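You operate a simulated robot arm through the tools that you are given. There is no shell and no other tool.

The job below is to be done with a simulated two-armed robot. You get a single attempt, and the scene is never put back.

TASK
Take the lid off the red tin on the top of the sample table and lay it down there.

Only the result counts: the job must be done as asked and must still hold three seconds after the hand-in. Knocking over, shifting, dropping, spilling or breaking anything else fails it. Lids that push on must go on centred and level and be pressed home; caps that screw on are set level and turned clockwise until they are tight.

THE ROBOT
Two 7-joint arms with two-finger parallel grippers on one trunk, on a base that moves. Base frame: it is fixed to the floor where the robot stands at the start and does not move with it; the origin is under the middle of the robot, x ahead of it, y to its left, z up. Readings come in mm, degrees, newtons and seconds.
The left shoulder is at the start at [20, 170, 1128], the right one opposite. With the tool pointing down near the work surface each hand reaches from about 100 to 660 mm from the robot's upright axis, wherever it stands, measured 20 degrees to its own side. Payload 3.8 kg a hand.
Tool frame (each hand has its own): the origin (TCP) lies between the finger pads and is the grasp point; the fingertips stand 30 mm ahead of it; z points along the fingers, y is the line along which they close. Largest opening 110 mm; finger width 20, thickness 10; the body of the gripper, 48 by 112 mm, starts 55 mm behind the TCP.
Orientation is that of the tool frame in the base frame, as [roll, pitch, yaw] about the fixed x, y, z axes, in that order (R = Rz(yaw) Ry(pitch) Rx(roll)). With the fingers straight down and closing along the base's y, the tool's x points along the base's -x, its y along +y and its z along -z.

THE INTERFACE
- The arms move only by the tool drive_tool. It takes "left_rows", "right_rows" or both (then of equal length, played together; a hand with none holds still); each is one flat list of numbers, 7 for each row, row after row: the shift along the tool's x, y, z in mm, then the turn, a rotation vector about the tool's x, y, z in degrees, then the opening, from 0 (shut) to 1 (fully open). In form: [x, y, z, ax, ay, az, jaw, x, y, z, ax, ay, az, jaw, ...]. A call has 1 to 20 rows; each row shifts and turns the commanded pose from where the row before left it, along the tool's axes as they then stand. Each row takes 0.2 s and may step no farther than 50 mm and 8.6 degrees from the row before; otherwise, or with a gripper value out of range, the whole call is refused. A pose out of reach is approached as far as the arm can. The call stops where the force on the tool passes 40 N (or 10 N more than at its start, if that is more) or the arm is blocked; 0.2 s more then pass. The fingers move at their own pace (about 72 mm/s each) and stop on an object; they squeeze with about 35 N. The grip force told is the motor's: it shows also when the fingers shut on nothing. Time passes only in rows, and 0.2 s behind the last, so rows that do not move let the fingers close. The reply holds the time, the measured pose of the TCP, the force on the tool along the base axes, the opening and the grip force, in the units named above and with some noise, with the torque about the TCP (base axes, N m) and any sound that the robot's microphone picked up.
- Cameras (640 x 400 px; columns grow to the right, rows downward): "scene" is now at [107.1, 6, 1273.7]; the picture's right is [0.07, -1.00, 0.00], its down [-0.60, -0.04, -0.80] and it looks along [0.79, 0.06, -0.61] (base axes); focal length 268 px, centre (320, 200). "left" rides on the left gripper at [72, -17, -103] in its tool frame; the picture's right is [0.23, 0.97, 0.00], its down [-0.76, 0.18, -0.62] and it looks along [-0.61, 0.14, 0.78] (tool axes); focal length 222 px, centre (320, 200). "right" rides on the right gripper at [72, 17, -103] in its tool frame; the picture's right is [-0.23, 0.97, 0.00], its down [-0.76, -0.18, -0.62] and it looks along [-0.61, -0.14, 0.78] (tool axes); focal length 222 px, centre (320, 200). There is no depth. A picture from a camera that has moved, and an enlarged one, comes with that camera's place and axes in the base frame and with its lens.
- snapshot(camera): a new picture of that camera. No time passes.
- slide_trunk(by): moves the trunk up (or, below 0, down) by that many mm; the arms and the scene camera ride with it, the base frame stays. It gives what a move gives, with no picture.
- base_move(legs): drives the robot by 1 to 6 legs, each [ahead, turn to the left] in mm and degrees, along the robot's own axes; the way and the turn of a leg run together, so that a leg with both is an arc; at most 1500 mm and 180 degrees a leg. The arms and the cameras ride along, it lands a little off, and it stops where it bumps. It gives what a move gives.
- turn_head(pan, tilt): turns the head with the scene camera to pan (to the left, within 80 degrees either way) and tilt (down, from -29 to 69), counted from straight ahead of the robot. It gives what a move gives.
- inspect(camera, box): a new picture of the part [left, top, right, bottom] of that camera's present view, enlarged. No time passes.
- hand_in(): hands the job in; it is judged then, once.

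Places have to be worked out from the pictures, the camera data and where the tool is seen. Open the grippers and draw the arms clear of the work before you hand the job in, unless the task says otherwise.

The tools are called after "Call:" by a JSON object that holds its "op" and its "data". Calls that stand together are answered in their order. drive_tool: Moves the arms, as the interface text tells. Its arguments: {"type":"object","properties":{"left_rows":{"type":"array"},"right_rows":{"type":"array"}},"required":[]} The other tools are called the same way: slide_trunk (by) moves the trunk up or down; base_move (legs) drives the base; turn_head (pan, tilt) turns the head that bears the scene camera; snapshot (camera) takes a picture; inspect (camera, box) takes an enlarged picture of a part of a camera's view; hand_in () hands the job in.

At the start:

```text
time: 0.0
left_tool_pos: [484.8, 284.3, 1006.4]
left_tcp_rot: [180.0, 0.1, 180.0]
left_ft_force: [0.7, 1.0, 0.6]
left_moment: [-0.01, -0.02, 0.0]
left_width: 110.0
left_grasp_force: 0.0
right_tool_pos: [425.8, -181.2, 1001.2]
right_tcp_rot: [180.0, -0.1, -180.0]
right_ft_force: [-0.8, 0.6, 1.2]
right_moment: [0.02, -0.01, 0.01]
right_width: 110.0
right_grasp_force: 0.1
trunk travel left (down, up): [-225.0, 345.0]
robot x, y, heading: [-3.2, 0.4, 0.2]
head pan, tilt (commanded): [4.0, 37.2]
```

scene: 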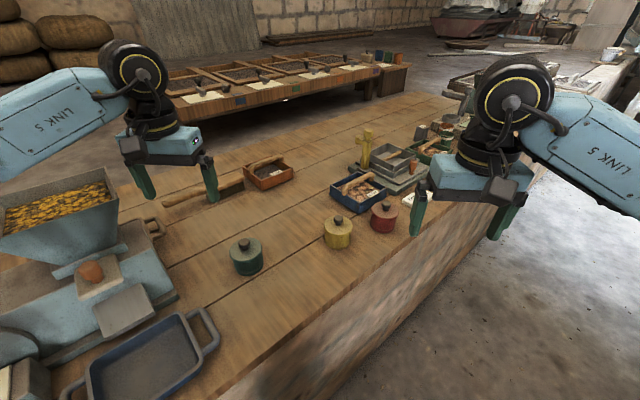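
right: 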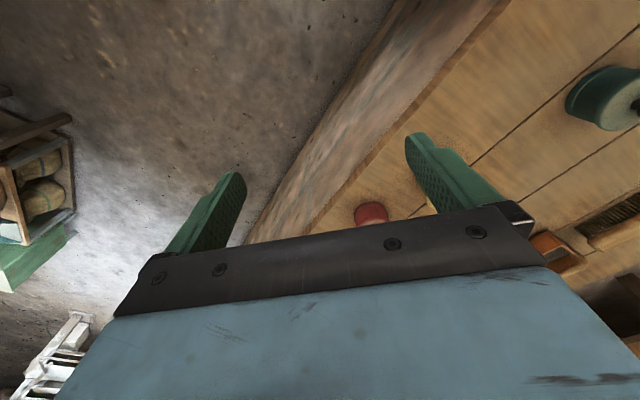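
left: 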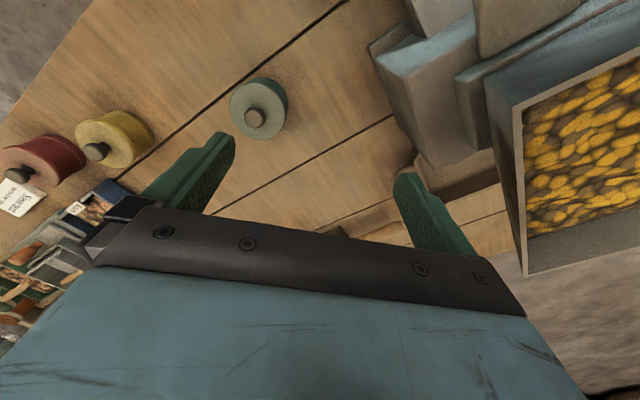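

I'll take a closer look at the red tin in the scene view, which appears near pixel (383, 217).

Call:
{"op": "inspect", "data": {"camera": "scene", "box": [300, 140, 460, 260]}}

Call:
{"op": "inspect", "data": {"camera": "left", "box": [0, 60, 320, 260]}}

Call:
{"op": "inspect", "data": {"camera": "right", "box": [240, 120, 560, 280]}}

```text
3.33 times, centred on (380, 200) of scene
camera zoom: at [107.1, 6.0, 1273.7], right [0.07, -1.0, 0.0], down [-0.6, -0.04, -0.8], along [0.79, 0.06, -0.61], focal length 895 px, centre (120, 200)
```

zoom: 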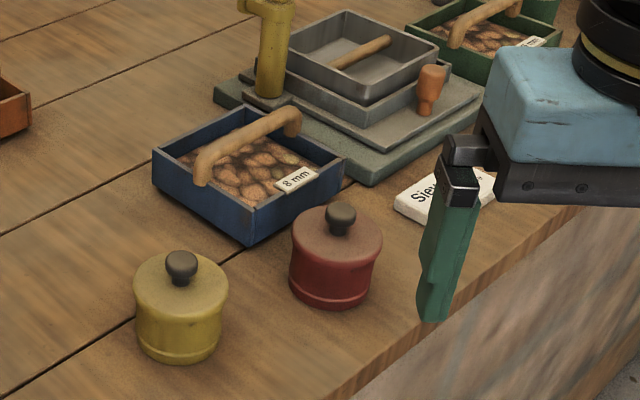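

```text
2.00 times, centred on (160, 160) of left
camera zoom: at [411.7, 267.4, 1108.4], right [-0.23, 0.97, 0.0], down [0.76, 0.18, 0.62], along [0.61, 0.14, -0.78], focal length 444 px, centre (640, 280)
```

zoom: 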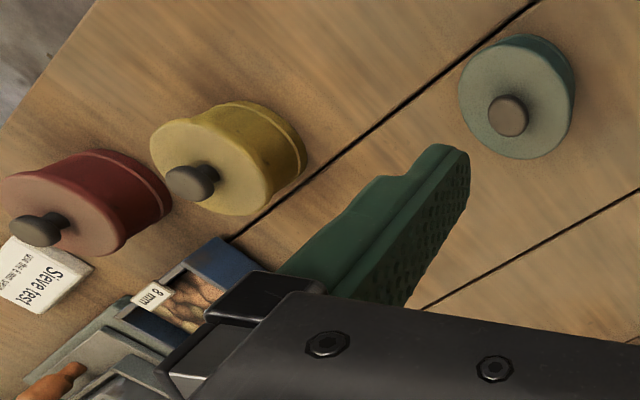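

```text
2.00 times, centred on (400, 200) of right
camera zoom: at [354.7, -163.7, 1105.1], right [0.23, 0.97, 0.0], down [0.76, -0.18, 0.62], along [0.61, -0.14, -0.78], focal length 444 px, centre (160, 200)
```

zoom: 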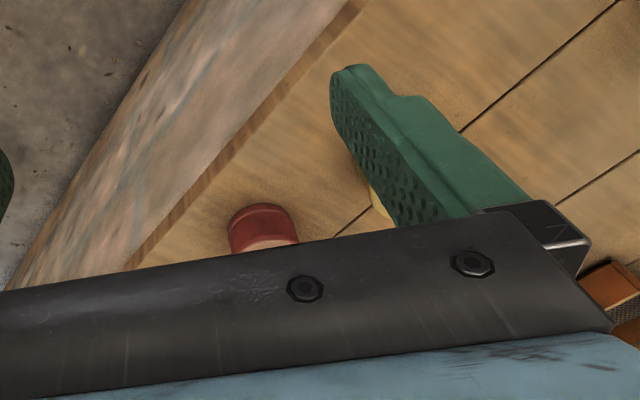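

The red tin's knob triangulates to about (689, -130, 825), just out of reach, and the table edge runs obliquely in front of me. I'll turn the head to check the floor on the right before driving.

Call:
{"op": "turn_head", "data": {"pan": -50, "tilt": 50}}

Call:
{"op": "snapshot", "data": {"camera": "scene"}}

```text
time: 1.2
left_tool_pos: [484.8, 284.1, 1006.0]
left_tcp_rot: [180.0, -0.1, -179.9]
left_ft_force: [0.2, -0.1, 0.5]
left_moment: [0.0, -0.01, -0.02]
left_width: 110.2
left_grasp_force: 0.1
right_tool_pos: [425.6, -181.2, 1001.6]
right_tcp_rot: [179.9, 0.1, -180.0]
right_ft_force: [0.0, -0.2, 0.0]
right_moment: [0.0, -0.02, 0.04]
right_width: 110.2
right_grasp_force: 0.2
trunk travel left (down, up): [-225.0, 345.0]
robot x, y, heading: [0.7, 0.1, -0.2]
head pan, tilt (commanded): [-50.0, 50.0]
```

```text
taken
camera scene: at [70.1, -58.9, 1255.4], right [-0.77, -0.64, 0.0], down [-0.49, 0.59, -0.64], along [0.41, -0.49, -0.77], focal length 268 px, centre (320, 200)
```

scene: 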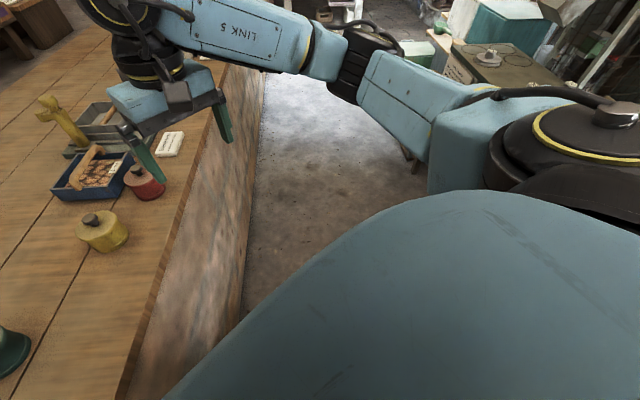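

The floor along the table front looks clear at first. I'll check farther right and straight along the table edge for obstacles.

Call:
{"op": "turn_head", "data": {"pan": -80, "tilt": 25}}

Call:
{"op": "snapshot", "data": {"camera": "scene"}}

Call:
{"op": "turn_head", "data": {"pan": -35, "tilt": 25}}

Call:
{"op": "snapshot", "data": {"camera": "scene"}}

```text
time: 2.2
left_tool_pos: [483.8, 284.5, 1005.1]
left_tcp_rot: [-179.9, 0.0, -180.0]
left_ft_force: [-0.5, -0.1, 0.6]
left_moment: [0.0, -0.02, 0.01]
left_width: 110.0
left_grasp_force: 0.1
right_tool_pos: [426.0, -181.1, 1001.7]
right_tcp_rot: [180.0, 0.0, -180.0]
right_ft_force: [-0.5, 0.6, -0.6]
right_moment: [0.02, 0.03, 0.04]
right_width: 109.8
right_grasp_force: 0.1
trunk travel left (down, up): [-225.0, 345.0]
robot x, y, heading: [0.1, -1.9, 0.1]
head pan, tilt (commanded): [-80.0, 25.0]
```

```text
taken
camera scene: at [36.6, -90.7, 1292.8], right [-0.98, -0.17, 0.0], down [-0.07, 0.42, -0.91], along [0.16, -0.89, -0.42], focal length 268 px, centre (320, 200)
```

scene: 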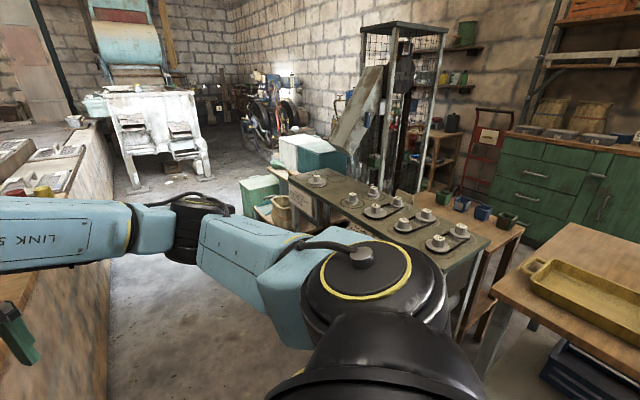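

```text
time: 3.3
left_tool_pos: [486.0, 284.4, 1005.0]
left_tcp_rot: [180.0, -0.1, 180.0]
left_ft_force: [0.0, -0.2, -1.6]
left_moment: [-0.01, 0.01, 0.0]
left_width: 109.9
left_grasp_force: 0.0
right_tool_pos: [426.3, -180.4, 1001.0]
right_tcp_rot: [-180.0, -0.1, 180.0]
right_ft_force: [0.3, -0.6, 0.4]
right_moment: [-0.02, -0.02, 0.01]
right_width: 110.3
right_grasp_force: 0.1
trunk travel left (down, up): [-225.0, 345.0]
robot x, y, heading: [1.9, 2.2, 0.0]
head pan, tilt (commanded): [-35.0, 25.0]
```

```text
taken
camera scene: at [95.9, -52.9, 1292.8], right [-0.57, -0.82, 0.0], down [-0.35, 0.24, -0.91], along [0.74, -0.52, -0.42], focal length 268 px, centre (320, 200)
```

scene: 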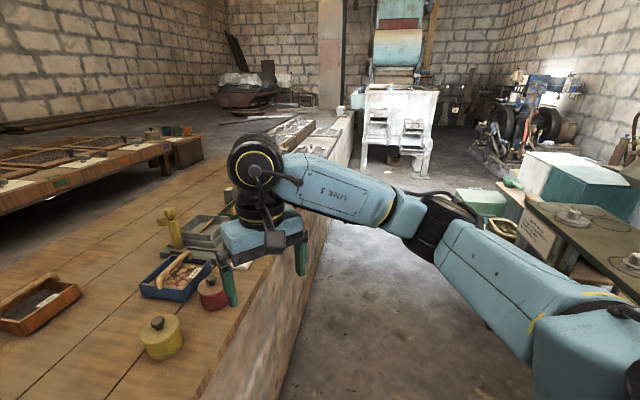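

The corridor along the table is clear: the table front runs at about 45° and the rear bench is about 750 mm off. I'll raise the trunk so the left hand clears the hopper rim at about z 1020, then drive along the table edge to bring the tin in front of me.

Call:
{"op": "slide_trunk", "data": {"by": 150}}

Call:
{"op": "base_move", "data": {"legs": [[0, -46], [270, 0]]}}

Call:
{"op": "turn_head", "data": {"pan": 40, "tilt": 40}}

Call:
{"op": "snapshot", "data": {"camera": "scene"}}

```text
time: 5.0
left_tool_pos: [486.1, 285.0, 1155.5]
left_tcp_rot: [-180.0, 0.0, -180.0]
left_ft_force: [0.3, 0.2, -0.1]
left_moment: [0.01, 0.03, 0.02]
left_width: 110.0
left_grasp_force: 0.0
right_tool_pos: [425.8, -180.4, 1151.2]
right_tcp_rot: [-179.9, 0.0, 180.0]
right_ft_force: [-0.4, 0.2, 0.2]
right_moment: [0.0, -0.02, 0.0]
right_width: 110.3
right_grasp_force: 0.0
trunk travel left (down, up): [-375.0, 195.0]
robot x, y, heading: [-2.1, 5.7, -0.2]
head pan, tilt (commanded): [-35.0, 25.0]
```

```text
time: 9.1
left_tool_pos: [733.4, -352.5, 1156.3]
left_tcp_rot: [-179.9, 0.0, 133.8]
left_ft_force: [0.1, -1.2, 0.6]
left_moment: [0.02, 0.04, 0.02]
left_width: 109.9
left_grasp_force: 0.1
right_tool_pos: [356.6, -632.5, 1150.5]
right_tcp_rot: [-180.0, 0.0, 133.8]
right_ft_force: [0.5, -0.3, -0.2]
right_moment: [-0.02, -0.01, -0.02]
right_width: 109.9
right_grasp_force: 0.1
trunk travel left (down, up): [-375.0, 195.0]
robot x, y, heading: [190.4, -197.2, -46.1]
head pan, tilt (commanded): [-35.0, 25.0]
```

```text
time: 10.6
left_tool_pos: [732.8, -353.6, 1156.1]
left_tcp_rot: [-180.0, 0.0, 133.8]
left_ft_force: [-0.7, -0.9, 0.9]
left_moment: [0.0, -0.01, 0.05]
left_width: 110.2
left_grasp_force: 0.0
right_tool_pos: [356.8, -633.6, 1151.6]
right_tcp_rot: [-180.0, 0.0, 133.8]
right_ft_force: [-0.4, -0.7, 0.2]
right_moment: [0.0, 0.0, 0.01]
right_width: 109.8
right_grasp_force: 0.1
trunk travel left (down, up): [-375.0, 195.0]
robot x, y, heading: [192.5, -199.3, -46.3]
head pan, tilt (commanded): [40.0, 40.0]
```

```text
taken
camera scene: at [290.5, -223.6, 1419.5], right [-0.11, -0.99, 0.0], down [-0.64, 0.07, -0.77], along [0.76, -0.08, -0.64], focal length 268 px, centre (320, 200)
```

scene: 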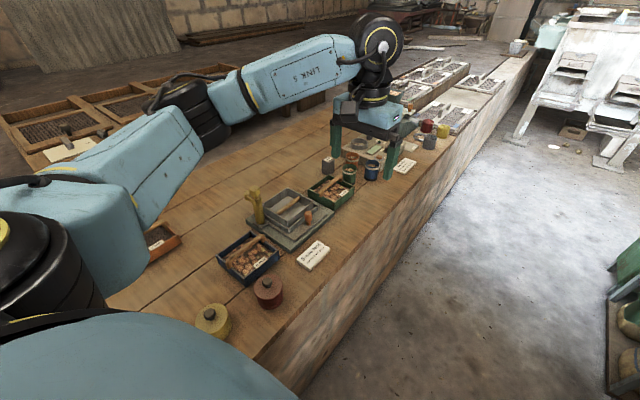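

The drive went well and I'm now at about (192, -199) heading -46°. There are other coloured objects farther along the table, so I'll inspect them to make sure which red tin is meant.

Call:
{"op": "inspect", "data": {"camera": "scene", "box": [380, 80, 500, 180]}}

Call:
{"op": "inspect", "data": {"camera": "scene", "box": [180, 180, 360, 340]}}

Call:
{"op": "inspect", "data": {"camera": "scene", "box": [300, 120, 440, 220]}}

```text
4.00 times, centred on (440, 130) of scene
camera zoom: at [290.5, -223.6, 1419.5], right [-0.11, -0.99, 0.0], down [-0.64, 0.07, -0.77], along [0.76, -0.08, -0.64], focal length 1074 px, centre (-160, 480)
```

zoom: 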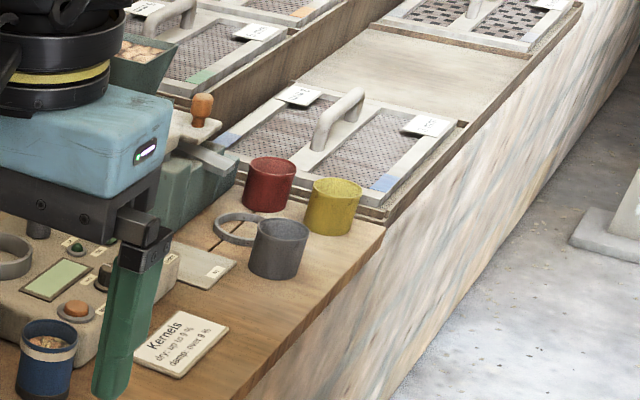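

```text
2.50 times, centred on (270, 260) of scene
camera zoom: at [290.5, -223.6, 1419.5], right [-0.11, -0.99, 0.0], down [-0.64, 0.07, -0.77], along [0.76, -0.08, -0.64], focal length 671 px, centre (445, 50)
```

zoom: 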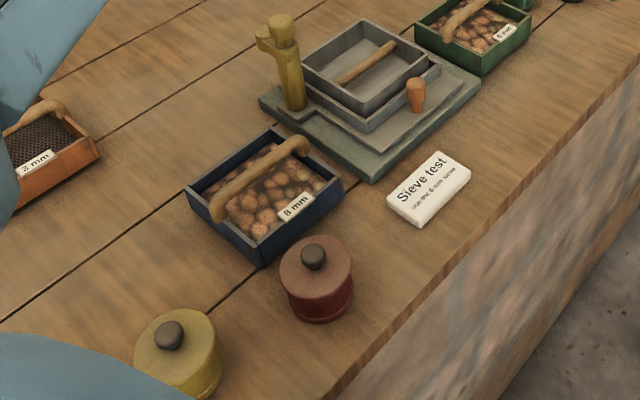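

```text
4.00 times, centred on (370, 170) of scene
camera zoom: at [290.5, -223.6, 1419.5], right [-0.11, -0.99, 0.0], down [-0.64, 0.07, -0.77], along [0.76, -0.08, -0.64], focal length 1074 px, centre (120, 320)
```

zoom: 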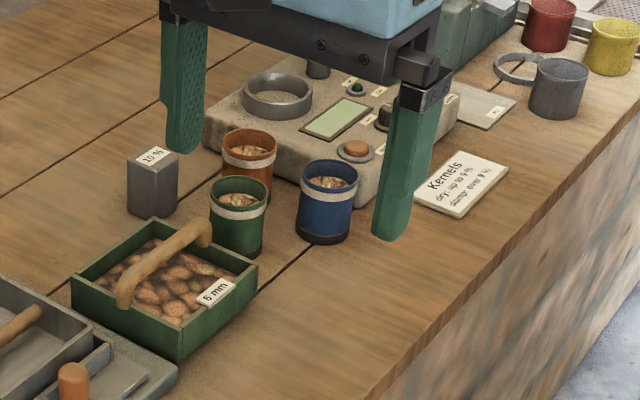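

The far red item is an open cup, so the lidded red tin near the blue sieve is the target, and its knob reconfirms at about (688, -131, 825). I'll turn left so it lies straight ahead of me.

Call:
{"op": "base_move", "data": {"legs": [[0, 56]]}}

Call:
{"op": "turn_head", "data": {"pan": 0, "tilt": 50}}

Call:
{"op": "snapshot", "data": {"camera": "scene"}}

Call:
{"op": "snapshot", "data": {"camera": "right"}}

Call:
{"op": "snapshot", "data": {"camera": "left"}}

```text
time: 13.4
left_tool_pos: [622.7, 161.0, 1156.6]
left_tcp_rot: [180.0, 0.1, -170.5]
left_ft_force: [-0.4, -0.5, 0.1]
left_moment: [0.01, 0.0, 0.0]
left_width: 109.9
left_grasp_force: 0.0
right_tool_pos: [642.2, -308.5, 1152.2]
right_tcp_rot: [-180.0, 0.0, -170.5]
right_ft_force: [-0.3, 0.4, 0.3]
right_moment: [-0.03, -0.02, -0.02]
right_width: 110.0
right_grasp_force: 0.0
trunk travel left (down, up): [-375.0, 195.0]
robot x, y, heading: [193.9, -200.3, 9.3]
head pan, tilt (commanded): [40.0, 40.0]
```

```text
time: 14.5
left_tool_pos: [623.5, 161.4, 1156.4]
left_tcp_rot: [180.0, 0.0, -170.5]
left_ft_force: [-0.3, -0.2, 0.2]
left_moment: [-0.02, -0.02, 0.03]
left_width: 109.7
left_grasp_force: 0.0
right_tool_pos: [642.0, -307.5, 1150.8]
right_tcp_rot: [-179.9, 0.0, -170.4]
right_ft_force: [0.1, -0.4, -0.5]
right_moment: [-0.02, 0.01, 0.05]
right_width: 110.0
right_grasp_force: 0.0
trunk travel left (down, up): [-375.0, 195.0]
robot x, y, heading: [192.3, -198.8, 9.3]
head pan, tilt (commanded): [0.0, 50.0]
```

```text
taken
camera scene: at [288.1, -182.8, 1405.4], right [0.17, -0.99, 0.0], down [-0.76, -0.13, -0.64], along [0.63, 0.11, -0.77], focal length 268 px, centre (320, 200)
```

scene: 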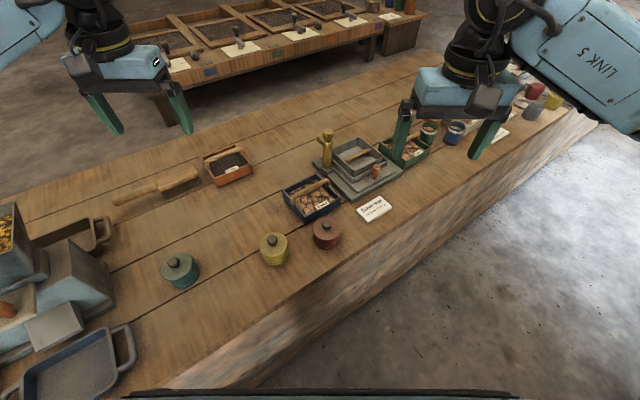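

```text
taken
camera right: at [569.0, -302.0, 1255.1], right [0.06, 1.0, 0.0], down [0.78, -0.05, 0.62], along [0.62, -0.04, -0.78], focal length 222 px, centre (320, 200)
```

right: 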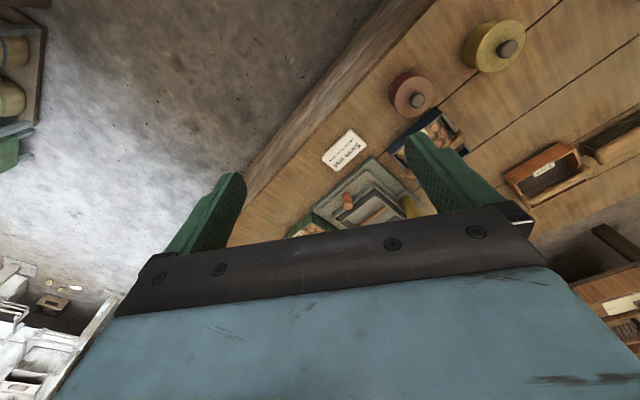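

```text
taken
camera left: at [553.7, 132.9, 1258.5], right [-0.39, 0.92, 0.0], down [0.72, 0.3, 0.62], along [0.58, 0.24, -0.78], focal length 222 px, centre (320, 200)
```

left: 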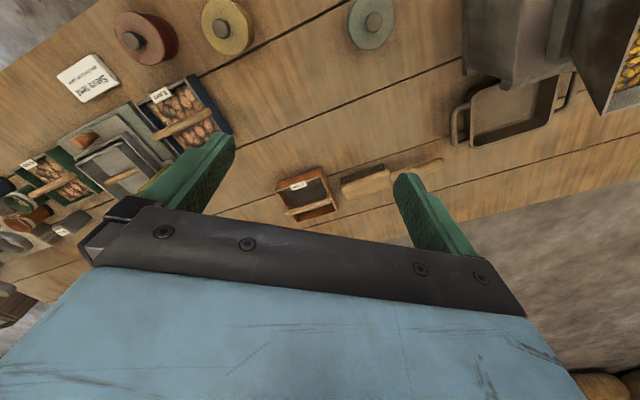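

The turn is complete and all three cameras see the red tin. I'll zoom in on it from each for accurate triangulation.

Call:
{"op": "inspect", "data": {"camera": "scene", "box": [280, 190, 380, 270]}}

Call:
{"op": "inspect", "data": {"camera": "right", "box": [360, 50, 460, 130]}}

Call:
{"op": "inspect", "data": {"camera": "left", "box": [90, 0, 190, 80]}}

```text
5.00 times, centred on (330, 230) of scene
camera zoom: at [288.1, -182.8, 1405.4], right [0.17, -0.99, 0.0], down [-0.76, -0.13, -0.64], along [0.63, 0.11, -0.77], focal length 1342 px, centre (270, 50)
```

zoom: 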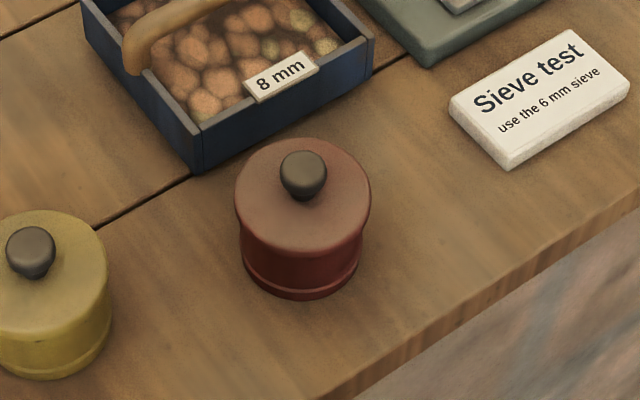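

```text
5.00 times, centred on (410, 90) of right
camera zoom: at [569.0, -302.0, 1255.1], right [0.06, 1.0, 0.0], down [0.78, -0.05, 0.62], along [0.62, -0.04, -0.78], focal length 1111 px, centre (-130, 750)
```

zoom: 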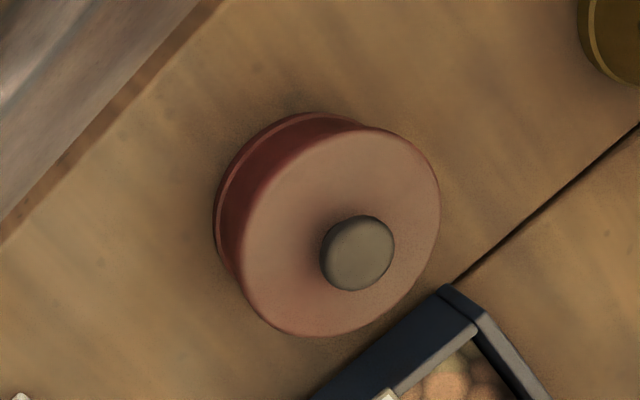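

```text
5.00 times, centred on (140, 40) of left
camera zoom: at [553.7, 132.9, 1258.5], right [-0.39, 0.92, 0.0], down [0.72, 0.3, 0.62], along [0.58, 0.24, -0.78], focal length 1111 px, centre (1220, 1000)
```

zoom: 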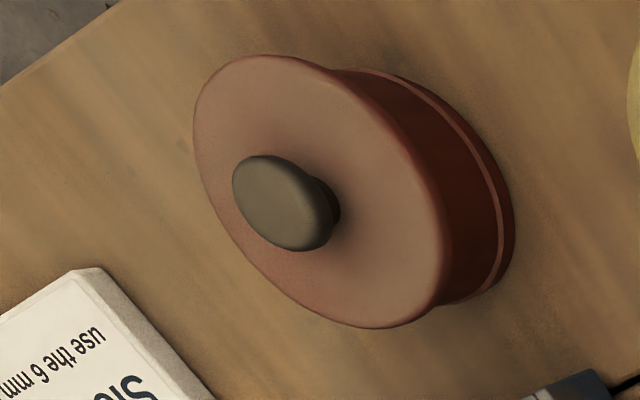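

The knob is at about (688, -132) with its top at z ≈ 828, the lid top at ≈ 804, and the table at ≈ 747. I'll bring the right hand over it at z ≈ 1000 with the jaws half open, then check alignment with its camera.

Call:
{"op": "drive_tool", "data": {"right_rows": [-14.9, 33.3, 30, 0, 0, 0, 0.55, -14.9, 33.3, 30, 0, 0, 0, 0.55, -14.9, 33.3, 30, 0, 0, 0, 0.55, -14.9, 33.3, 30, 0, 0, 0, 0.55, -14.9, 33.3, 30, 0, 0, 0, 0.55]}}

Call:
{"op": "snapshot", "data": {"camera": "right"}}

Call:
{"op": "snapshot", "data": {"camera": "scene"}}

```text
time: 15.7
left_tool_pos: [623.6, 163.2, 1155.2]
left_tcp_rot: [-179.9, 0.0, -170.5]
left_ft_force: [-0.2, -0.2, 0.5]
left_moment: [-0.03, -0.02, 0.04]
left_width: 110.1
left_grasp_force: 0.0
right_tool_pos: [687.2, -127.4, 1001.4]
right_tcp_rot: [-179.9, 0.1, -170.5]
right_ft_force: [-0.2, 0.8, 0.5]
right_moment: [-0.01, -0.01, 0.0]
right_width: 60.5
right_grasp_force: 0.1
trunk travel left (down, up): [-375.0, 195.0]
robot x, y, heading: [192.1, -198.1, 9.5]
head pan, tilt (commanded): [0.0, 50.0]
```

```text
taken
camera right: at [615.1, -122.9, 1104.6], right [0.06, 1.0, 0.0], down [0.78, -0.05, 0.62], along [0.62, -0.04, -0.78], focal length 222 px, centre (320, 200)
```

right: 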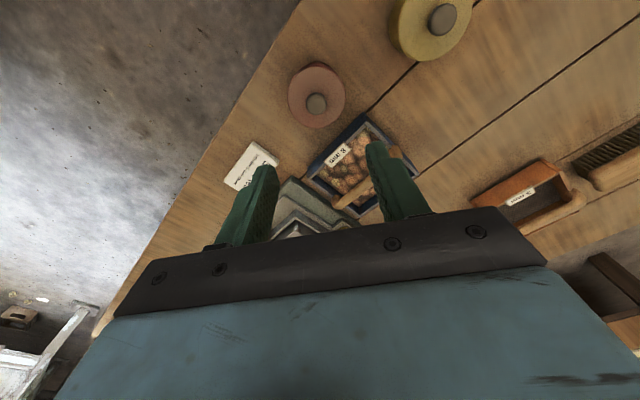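

```text
taken
camera scene: at [288.4, -181.4, 1405.3], right [0.17, -0.99, 0.0], down [-0.76, -0.13, -0.64], along [0.63, 0.11, -0.77], focal length 268 px, centre (320, 200)
```

scene: 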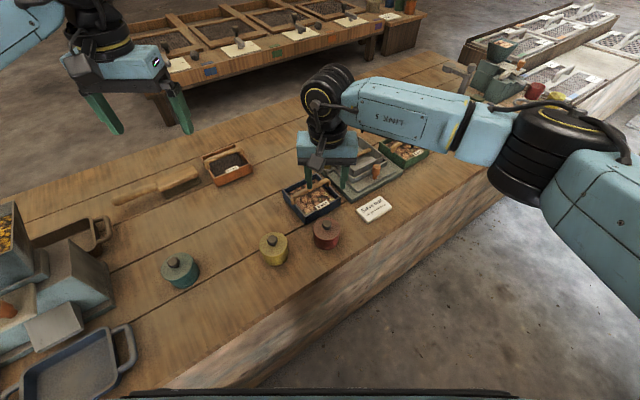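

The knob appears at about (316, 104) in the right camera, while a point 175 mm below the TCP should project to about (320, 103). I'll zoom in for an exact reading.

Call:
{"op": "inspect", "data": {"camera": "right", "box": [270, 50, 370, 130]}}

```text
5.00 times, centred on (320, 90) of right
camera zoom: at [615.1, -122.9, 1104.6], right [0.06, 1.0, 0.0], down [0.78, -0.05, 0.62], along [0.62, -0.04, -0.78], focal length 1111 px, centre (320, 750)
```

zoom: 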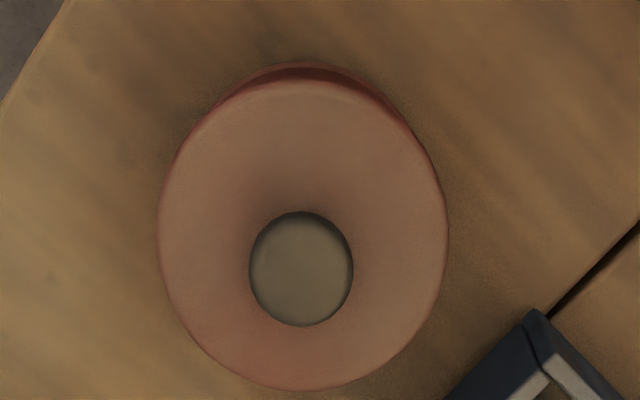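

The knob's centre is about 4.5 mm to tool -y from the fingers' centre line, which matches the triangulated (687, -132). I'll correct that and lower to z ≈ 880, with the fingertips still above the knob.

Call:
{"op": "drive_tool", "data": {"right_rows": [1.0, -4.5, 40, 0, 0, 0, 0.55, 0, 0, 40, 0, 0, 0, 0.55, 0, 0, 40, 0, 0, 0, 0.55]}}

Call:
{"op": "snapshot", "data": {"camera": "right"}}

Call:
{"op": "inspect", "data": {"camera": "scene", "box": [260, 150, 380, 260]}}

Call:
{"op": "inspect", "data": {"camera": "left", "box": [60, 0, 220, 110]}}

```text
time: 16.5
left_tool_pos: [623.0, 162.1, 1156.2]
left_tcp_rot: [180.0, 0.0, -170.5]
left_ft_force: [-0.3, 0.7, -0.3]
left_moment: [-0.01, 0.01, -0.01]
left_width: 110.0
left_grasp_force: 0.1
right_tool_pos: [688.5, -135.7, 881.2]
right_tcp_rot: [-179.9, 0.0, -170.5]
right_ft_force: [0.1, -0.1, -0.5]
right_moment: [0.02, -0.01, -0.02]
right_width: 60.3
right_grasp_force: 0.0
trunk travel left (down, up): [-375.0, 195.0]
robot x, y, heading: [192.0, -199.9, 9.3]
head pan, tilt (commanded): [0.0, 50.0]
```

```text
taken
camera right: at [614.8, -129.6, 985.3], right [0.06, 1.0, 0.0], down [0.78, -0.05, 0.62], along [0.62, -0.04, -0.78], focal length 222 px, centre (320, 200)
```

right: 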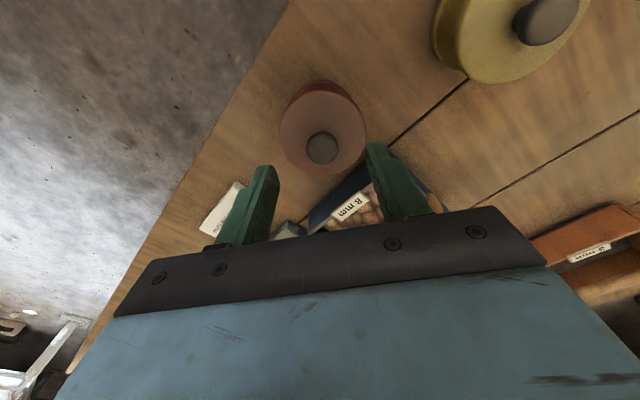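

```text
3.64 times, centred on (320, 205) of scene
camera zoom: at [288.4, -182.7, 1405.3], right [0.17, -0.99, 0.0], down [-0.76, -0.13, -0.64], along [0.63, 0.11, -0.77], focal length 976 px, centre (320, 182)
```

zoom: 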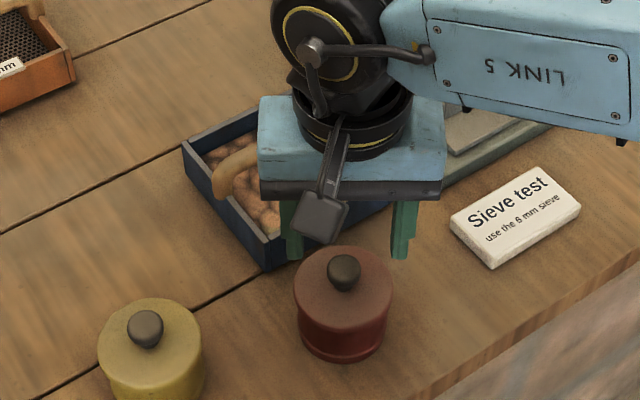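

```text
3.64 times, centred on (140, 55) of left
camera zoom: at [553.9, 133.1, 1258.3], right [-0.39, 0.92, 0.0], down [0.72, 0.3, 0.62], along [0.58, 0.24, -0.78], focal length 808 px, centre (974, 727)
```

zoom: 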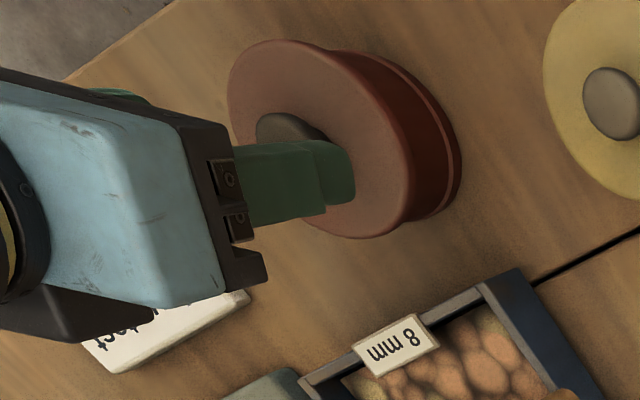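

The knob is now almost exactly on the fingers' axis. I'll zoom in to verify before the final descent.

Call:
{"op": "inspect", "data": {"camera": "right", "box": [260, 70, 380, 190]}}

```text
3.33 times, centred on (320, 130) of right
camera zoom: at [614.8, -129.6, 985.3], right [0.06, 1.0, 0.0], down [0.78, -0.05, 0.62], along [0.62, -0.04, -0.78], focal length 740 px, centre (320, 433)
```

zoom: 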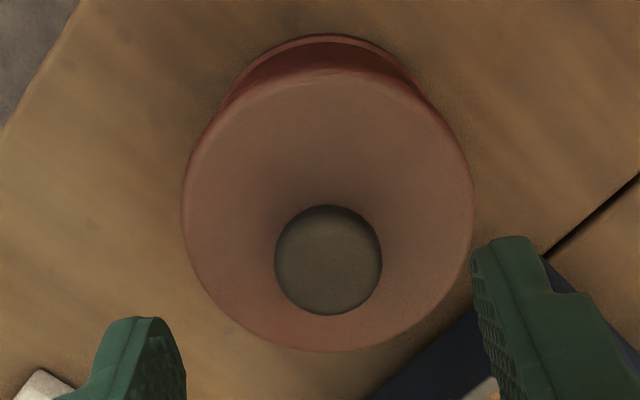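

The knob sits about 1.7 mm to tool +y of centre and its top is near z 828. I'll make that fine correction, descend to TCP z ≈ 840 (tips ≈ 810, just above the lid at about 805), and close.

Call:
{"op": "drive_tool", "data": {"right_rows": [-0.4, 1.7, 20, 0, 0, 0, 0.55, 0, 0, 21, 0, 0, 0, 0.55, 0, 0, 0, 0, 0, 0, 0.55]}}

Call:
{"op": "snapshot", "data": {"camera": "right"}}

Call:
{"op": "inspect", "data": {"camera": "left", "box": [60, 0, 220, 110]}}

Call:
{"op": "inspect", "data": {"camera": "scene", "box": [280, 190, 380, 270]}}

```text
time: 17.3
left_tool_pos: [623.8, 162.2, 1155.9]
left_tcp_rot: [-180.0, 0.0, -170.4]
left_ft_force: [-0.1, -0.1, 0.5]
left_moment: [-0.03, -0.01, 0.01]
left_width: 109.9
left_grasp_force: 0.1
right_tool_pos: [688.7, -132.5, 840.3]
right_tcp_rot: [180.0, 0.0, -170.4]
right_ft_force: [0.2, -0.1, 0.7]
right_moment: [0.01, -0.03, -0.02]
right_width: 60.3
right_grasp_force: 0.0
trunk travel left (down, up): [-375.0, 195.0]
robot x, y, heading: [192.3, -201.3, 9.6]
head pan, tilt (commanded): [0.0, 50.0]
```

```text
taken
camera right: at [614.6, -127.7, 944.6], right [0.06, 1.0, 0.0], down [0.78, -0.05, 0.62], along [0.62, -0.04, -0.78], focal length 222 px, centre (320, 200)
```

right: 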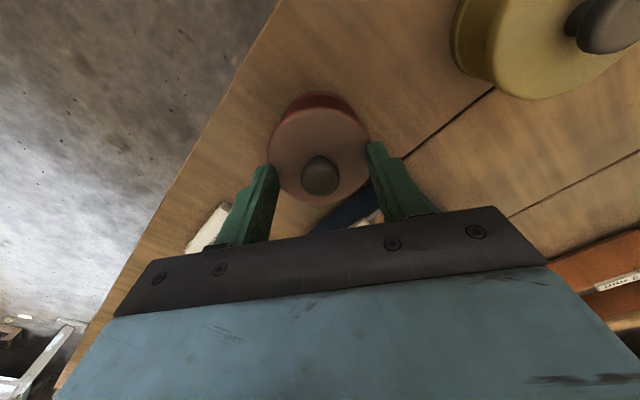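

```text
3.64 times, centred on (140, 55) of left
camera zoom: at [553.7, 132.8, 1258.5], right [-0.39, 0.92, 0.0], down [0.72, 0.3, 0.62], along [0.58, 0.24, -0.78], focal length 808 px, centre (974, 727)
```

zoom: 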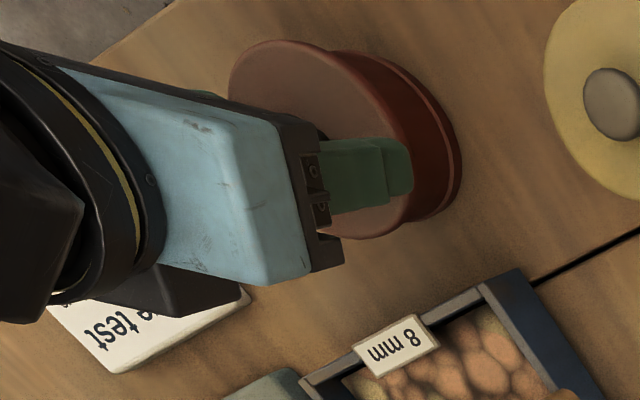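

```text
5.00 times, centred on (330, 230) of scene
camera zoom: at [288.2, -183.0, 1405.4], right [0.17, -0.99, 0.0], down [-0.76, -0.13, -0.64], along [0.63, 0.11, -0.77], focal length 1342 px, centre (270, 50)
```

zoom: 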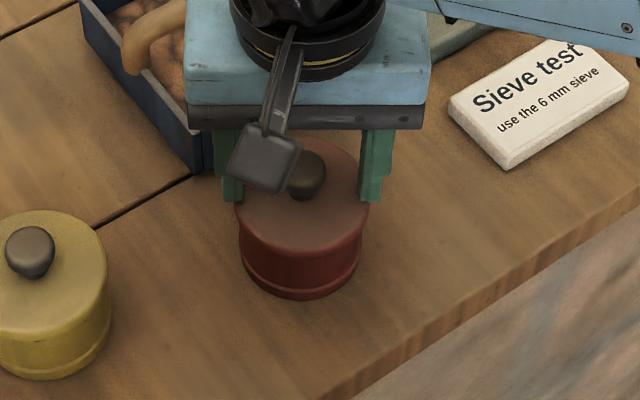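

The hand is over the knob and centred on it. A last enlarged look at the fingertips and knob before closing.

Call:
{"op": "inspect", "data": {"camera": "right", "box": [230, 80, 410, 250]}}

```text
2.35 times, centred on (320, 165) of right
camera zoom: at [614.6, -127.7, 944.6], right [0.06, 1.0, 0.0], down [0.78, -0.05, 0.62], along [0.62, -0.04, -0.78], focal length 523 px, centre (320, 282)
```

zoom: 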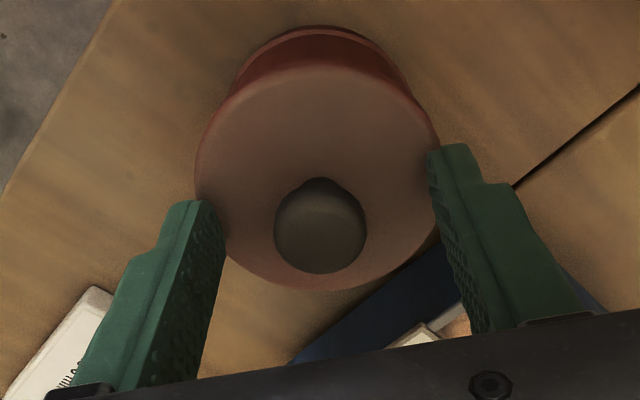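

The knob is centred between the fingertips. I'll close gently in steps on it.

Call:
{"op": "drive_tool", "data": {"right_rows": [0, 0, 0, 0, 0, 0, 0.4, 0, 0, 0, 0, 0, 0, 0.32, 0, 0, 0, 0, 0, 0, 0.28, 0, 0, 0, 0, 0, 0, 0.25, 0, 0, 0, 0, 0, 0, 0.22, 0, 0, 0, 0, 0, 0, 0.15, 0, 0, 0, 0, 0, 0, 0.0, 0, 0, 0, 0, 0, 0, 0.0]}}

Call:
{"op": "inspect", "data": {"camera": "right", "box": [230, 80, 410, 250]}}

Call:
{"op": "inspect", "data": {"camera": "scene", "box": [280, 190, 380, 270]}}

Call:
{"op": "inspect", "data": {"camera": "left", "box": [60, 0, 220, 110]}}

```text
time: 19.1
left_tool_pos: [623.9, 162.9, 1156.1]
left_tcp_rot: [-179.9, 0.0, -170.6]
left_ft_force: [1.0, -0.2, 0.3]
left_moment: [0.0, 0.02, -0.02]
left_width: 109.9
left_grasp_force: 0.1
right_tool_pos: [687.9, -133.0, 840.9]
right_tcp_rot: [180.0, 0.1, -170.5]
right_ft_force: [0.5, 0.0, 0.7]
right_moment: [0.02, -0.03, 0.0]
right_width: 22.6
right_grasp_force: 35.0
trunk travel left (down, up): [-375.0, 195.0]
robot x, y, heading: [189.3, -200.9, 9.5]
head pan, tilt (commanded): [0.0, 50.0]
```

```text
2.35 times, centred on (320, 165) of right
camera zoom: at [614.8, -127.7, 944.9], right [0.06, 1.0, 0.0], down [0.78, -0.05, 0.62], along [0.62, -0.04, -0.78], focal length 523 px, centre (320, 282)
```

zoom: 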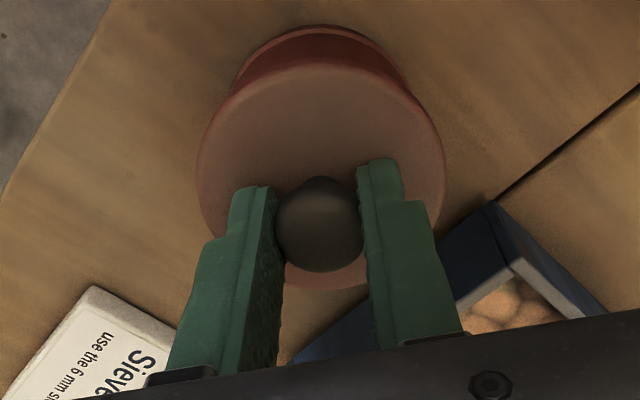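

```text
5.00 times, centred on (330, 230) of scene
camera zoom: at [288.2, -183.0, 1405.4], right [0.17, -0.99, 0.0], down [-0.76, -0.13, -0.64], along [0.63, 0.11, -0.77], focal length 1342 px, centre (270, 50)
```

zoom: 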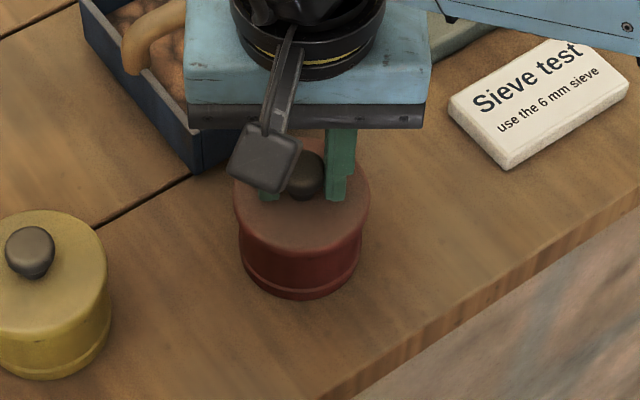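

```text
3.64 times, centred on (140, 55) of left
camera zoom: at [553.7, 132.9, 1258.5], right [-0.39, 0.92, 0.0], down [0.72, 0.3, 0.62], along [0.58, 0.24, -0.78], focal length 808 px, centre (974, 727)
```

zoom: 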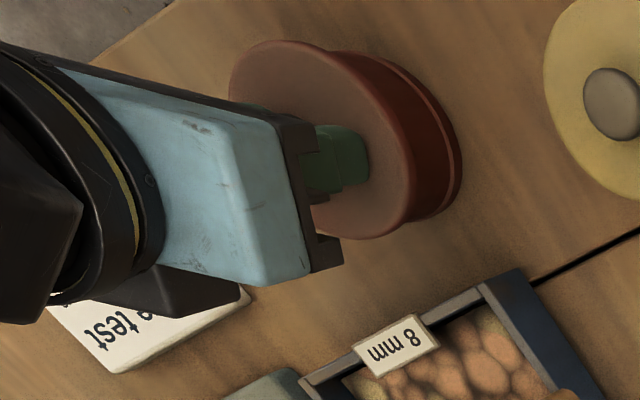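

The knob is gripped firmly (22.6 mm, 35 N) and the tin hasn't moved. I'll lift 3 mm slowly to see how the lid is held.

Call:
{"op": "drive_tool", "data": {"right_rows": [0, 0, -1, 0, 0, 0, 0.0, 0, 0, -1, 0, 0, 0, 0.0, 0, 0, -1, 0, 0, 0, 0.0]}}

Call:
{"op": "inspect", "data": {"camera": "scene", "box": [280, 190, 380, 270]}}

Call:
{"op": "inspect", "data": {"camera": "left", "box": [60, 0, 220, 110]}}

Call:
{"op": "inspect", "data": {"camera": "right", "box": [230, 80, 410, 250]}}

```text
time: 19.9
left_tool_pos: [622.9, 161.1, 1156.2]
left_tcp_rot: [179.9, 0.0, -170.5]
left_ft_force: [-0.3, -0.5, 0.2]
left_moment: [-0.02, 0.03, -0.01]
left_width: 109.9
left_grasp_force: 0.0
right_tool_pos: [688.3, -133.3, 844.7]
right_tcp_rot: [179.9, -0.1, -170.6]
right_ft_force: [0.3, 0.2, 0.2]
right_moment: [-0.04, -0.02, -0.02]
right_width: 22.6
right_grasp_force: 34.5
trunk travel left (down, up): [-375.0, 195.0]
robot x, y, heading: [193.8, -200.6, 9.7]
head pan, tilt (commanded): [0.0, 50.0]
```

```text
5.00 times, centred on (330, 230) of scene
camera zoom: at [288.2, -182.9, 1405.3], right [0.17, -0.99, 0.0], down [-0.76, -0.13, -0.64], along [0.63, 0.11, -0.77], focal length 1342 px, centre (270, 50)
```

zoom: 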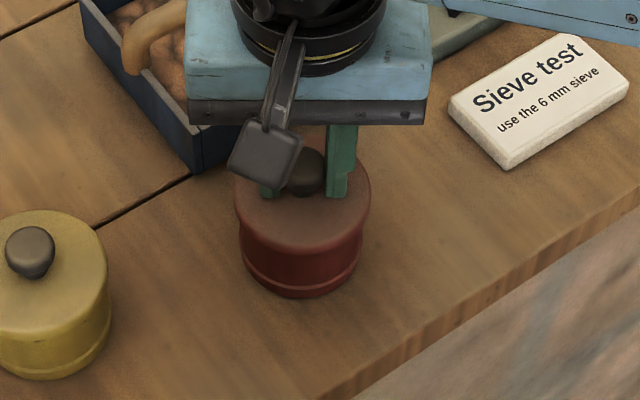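

```text
3.64 times, centred on (140, 55) of left
camera zoom: at [553.7, 132.9, 1258.5], right [-0.39, 0.92, 0.0], down [0.72, 0.3, 0.62], along [0.58, 0.24, -0.78], focal length 808 px, centre (974, 727)
```

zoom: 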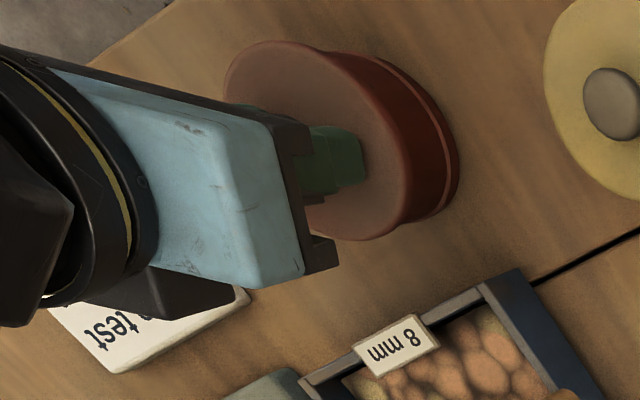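

```text
2.35 times, centred on (320, 165) of right
camera zoom: at [615.1, -128.0, 947.5], right [0.06, 1.0, 0.0], down [0.78, -0.05, 0.62], along [0.62, -0.04, -0.78], focal length 523 px, centre (320, 282)
```

zoom: 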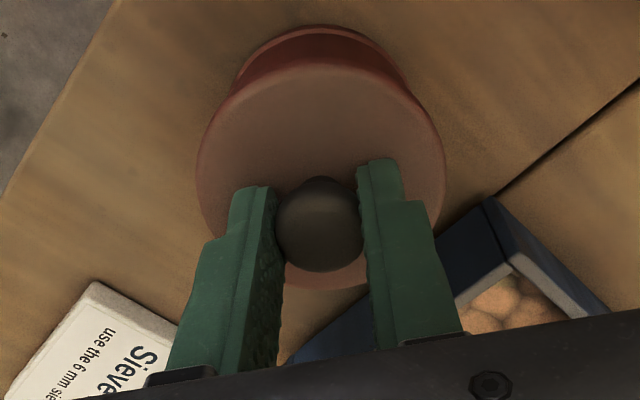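

The right camera shows the body moving together with the lid, so the lid is held tight and the whole tin rose about 3 mm. I'll set it back down and release; I need the other hand to hold the body.

Call:
{"op": "drive_tool", "data": {"right_rows": [0, 0, 1, 0, 0, 0, 0.0, 0, 0, 1, 0, 0, 0, 0.0, 0, 0, 0.8, 0, 0, 0, 0.0, 0, 0, 0, 0, 0, 0, 0.0]}}

Call:
{"op": "inspect", "data": {"camera": "scene", "box": [280, 190, 380, 270]}}

Call:
{"op": "inspect", "data": {"camera": "left", "box": [60, 0, 220, 110]}}

```text
time: 20.9
left_tool_pos: [624.2, 161.2, 1156.2]
left_tcp_rot: [-179.9, 0.0, -170.5]
left_ft_force: [1.2, 0.8, 0.6]
left_moment: [0.03, -0.02, -0.02]
left_width: 109.9
left_grasp_force: 0.0
right_tool_pos: [688.8, -133.8, 841.3]
right_tcp_rot: [-180.0, 0.0, -170.4]
right_ft_force: [-0.9, -0.6, 0.9]
right_moment: [-0.04, 0.04, 0.0]
right_width: 22.8
right_grasp_force: 35.1
trunk travel left (down, up): [-375.0, 195.0]
robot x, y, heading: [191.7, -198.5, 9.4]
head pan, tilt (commanded): [0.0, 50.0]
```

```text
5.00 times, centred on (330, 230) of scene
camera zoom: at [288.0, -183.0, 1405.4], right [0.17, -0.99, 0.0], down [-0.76, -0.13, -0.64], along [0.63, 0.11, -0.77], focal length 1342 px, centre (270, 50)
```

zoom: 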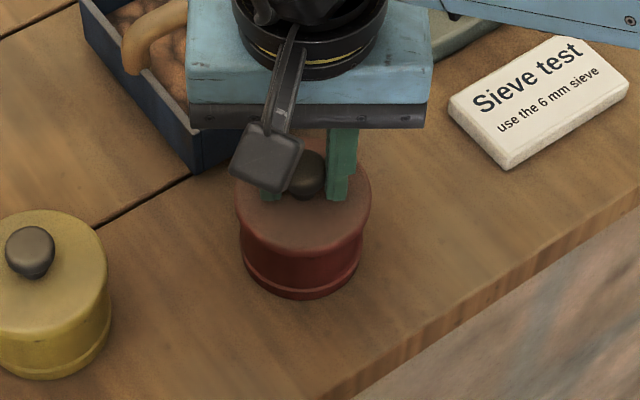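

```text
3.64 times, centred on (140, 55) of left
camera zoom: at [553.6, 132.8, 1258.6], right [-0.39, 0.92, 0.0], down [0.72, 0.3, 0.62], along [0.58, 0.24, -0.78], focal length 808 px, centre (974, 727)
```

zoom: 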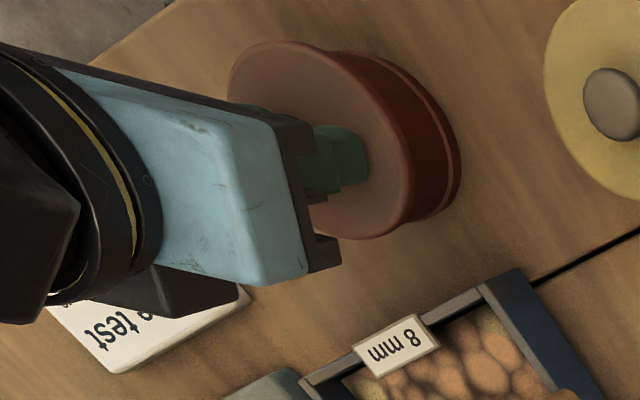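

The tin is back on the table with its base where it was. I'll release the knob and raise the right hand to z ≈ 1000 so its camera can watch from above.

Call:
{"op": "drive_tool", "data": {"right_rows": [0, 0, 0, 0, 0, 0, 0.25, 0, 0, 0, 0, 0, 0, 0.4, 0, 0, 0, 0, 0, 0, 0.55, 0, 0, -20, 0, 0, 0, 0.55, 0, 0, -40, 0, 0, 0, 0.55, 0, 0, -50, 0, 0, 0, 0.55, 0, 0, -50, 0, 0, 0, 0.55]}}

Call:
{"op": "inspect", "data": {"camera": "right", "box": [270, 50, 370, 130]}}

Call:
{"op": "snapshot", "data": {"camera": "scene"}}

```text
time: 22.5
left_tool_pos: [622.4, 161.6, 1155.9]
left_tcp_rot: [180.0, 0.0, -170.4]
left_ft_force: [0.0, -0.1, -0.3]
left_moment: [0.0, 0.04, 0.02]
left_width: 109.9
left_grasp_force: 0.1
right_tool_pos: [687.4, -133.0, 1000.4]
right_tcp_rot: [180.0, 0.0, -170.5]
right_ft_force: [0.3, -0.4, -0.3]
right_moment: [0.0, 0.03, 0.0]
right_width: 60.7
right_grasp_force: 0.1
trunk travel left (down, up): [-375.0, 195.0]
robot x, y, heading: [191.8, -199.9, 9.4]
head pan, tilt (commanded): [0.0, 50.0]
```

```text
5.00 times, centred on (320, 90) of right
camera zoom: at [613.7, -128.4, 1105.8], right [0.06, 1.0, 0.0], down [0.78, -0.05, 0.62], along [0.62, -0.04, -0.78], focal length 1111 px, centre (320, 750)
```

zoom: 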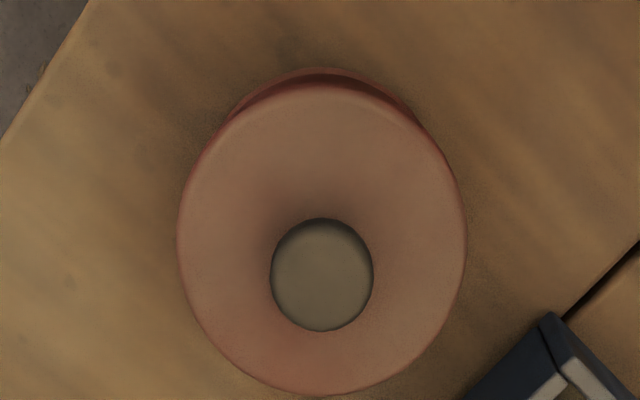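

```text
taken
camera scene: at [287.7, -183.0, 1405.4], right [0.17, -0.99, 0.0], down [-0.76, -0.13, -0.64], along [0.63, 0.11, -0.77], focal length 268 px, centre (320, 200)
```

scene: 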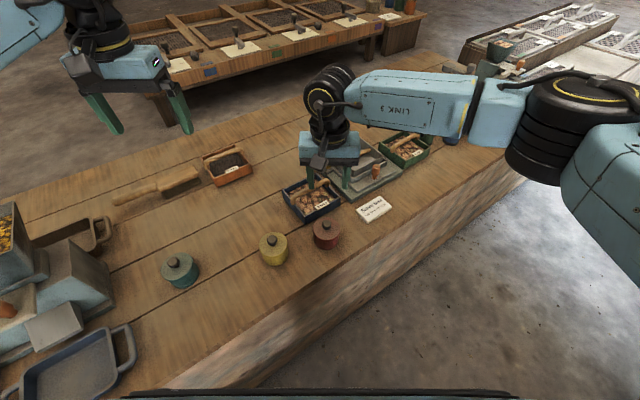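

Everything is as before and the right camera looks straight down on the tin. Now I tilt the left hand 45° forward at height so that it can later grip the tin's body from the robot's side.

Call:
{"op": "drive_tool", "data": {"left_rows": [0, 0, 0, 0, -7.5, 0, 0.85, 0, 0, 0, 0, -7.5, 0, 0.85, 0, 0, 0, 0, -7.5, 0, 0.85, 0, 0, 0, 0, -7.5, 0, 0.85, 0, 0, 0, 0, -7.5, 0, 0.85, 0, 0, 0, 0, -7.5, 0, 0.85, 0, 0, 0, 0, 0, 0, 0.85]}}

Call:
{"op": "snapshot", "data": {"camera": "scene"}}

Call:
{"op": "snapshot", "data": {"camera": "left"}}

```text
time: 24.1
left_tool_pos: [623.9, 160.8, 1156.9]
left_tcp_rot: [180.0, 45.0, -170.5]
left_ft_force: [-0.2, 0.9, -0.8]
left_moment: [-0.02, -0.01, 0.0]
left_width: 93.5
left_grasp_force: 0.0
right_tool_pos: [688.0, -133.4, 1001.3]
right_tcp_rot: [-179.9, 0.0, -170.5]
right_ft_force: [0.4, 0.1, -0.4]
right_moment: [-0.03, -0.03, -0.03]
right_width: 60.5
right_grasp_force: 0.0
trunk travel left (down, up): [-375.0, 195.0]
robot x, y, heading: [194.0, -202.0, 9.5]
head pan, tilt (commanded): [0.0, 50.0]
```

```text
taken
camera scene: at [288.4, -183.0, 1405.3], right [0.17, -0.99, 0.0], down [-0.76, -0.13, -0.64], along [0.63, 0.11, -0.77], focal length 268 px, centre (320, 200)
```

scene: 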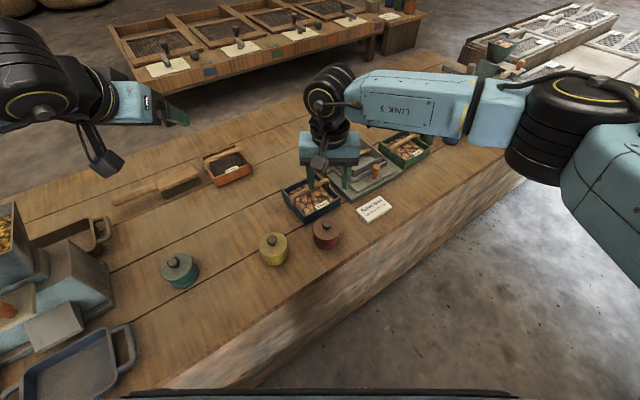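

```text
taken
camera left: at [503.3, 124.2, 1176.9], right [-0.32, 0.93, -0.16], down [0.07, 0.19, 0.98], along [0.95, 0.3, -0.12], focal length 222 px, centre (320, 200)
```

left: 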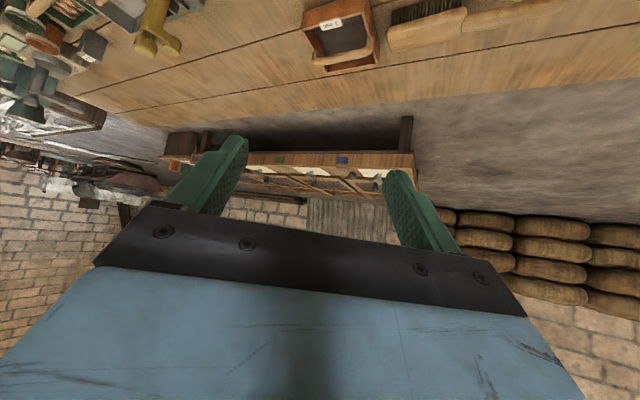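

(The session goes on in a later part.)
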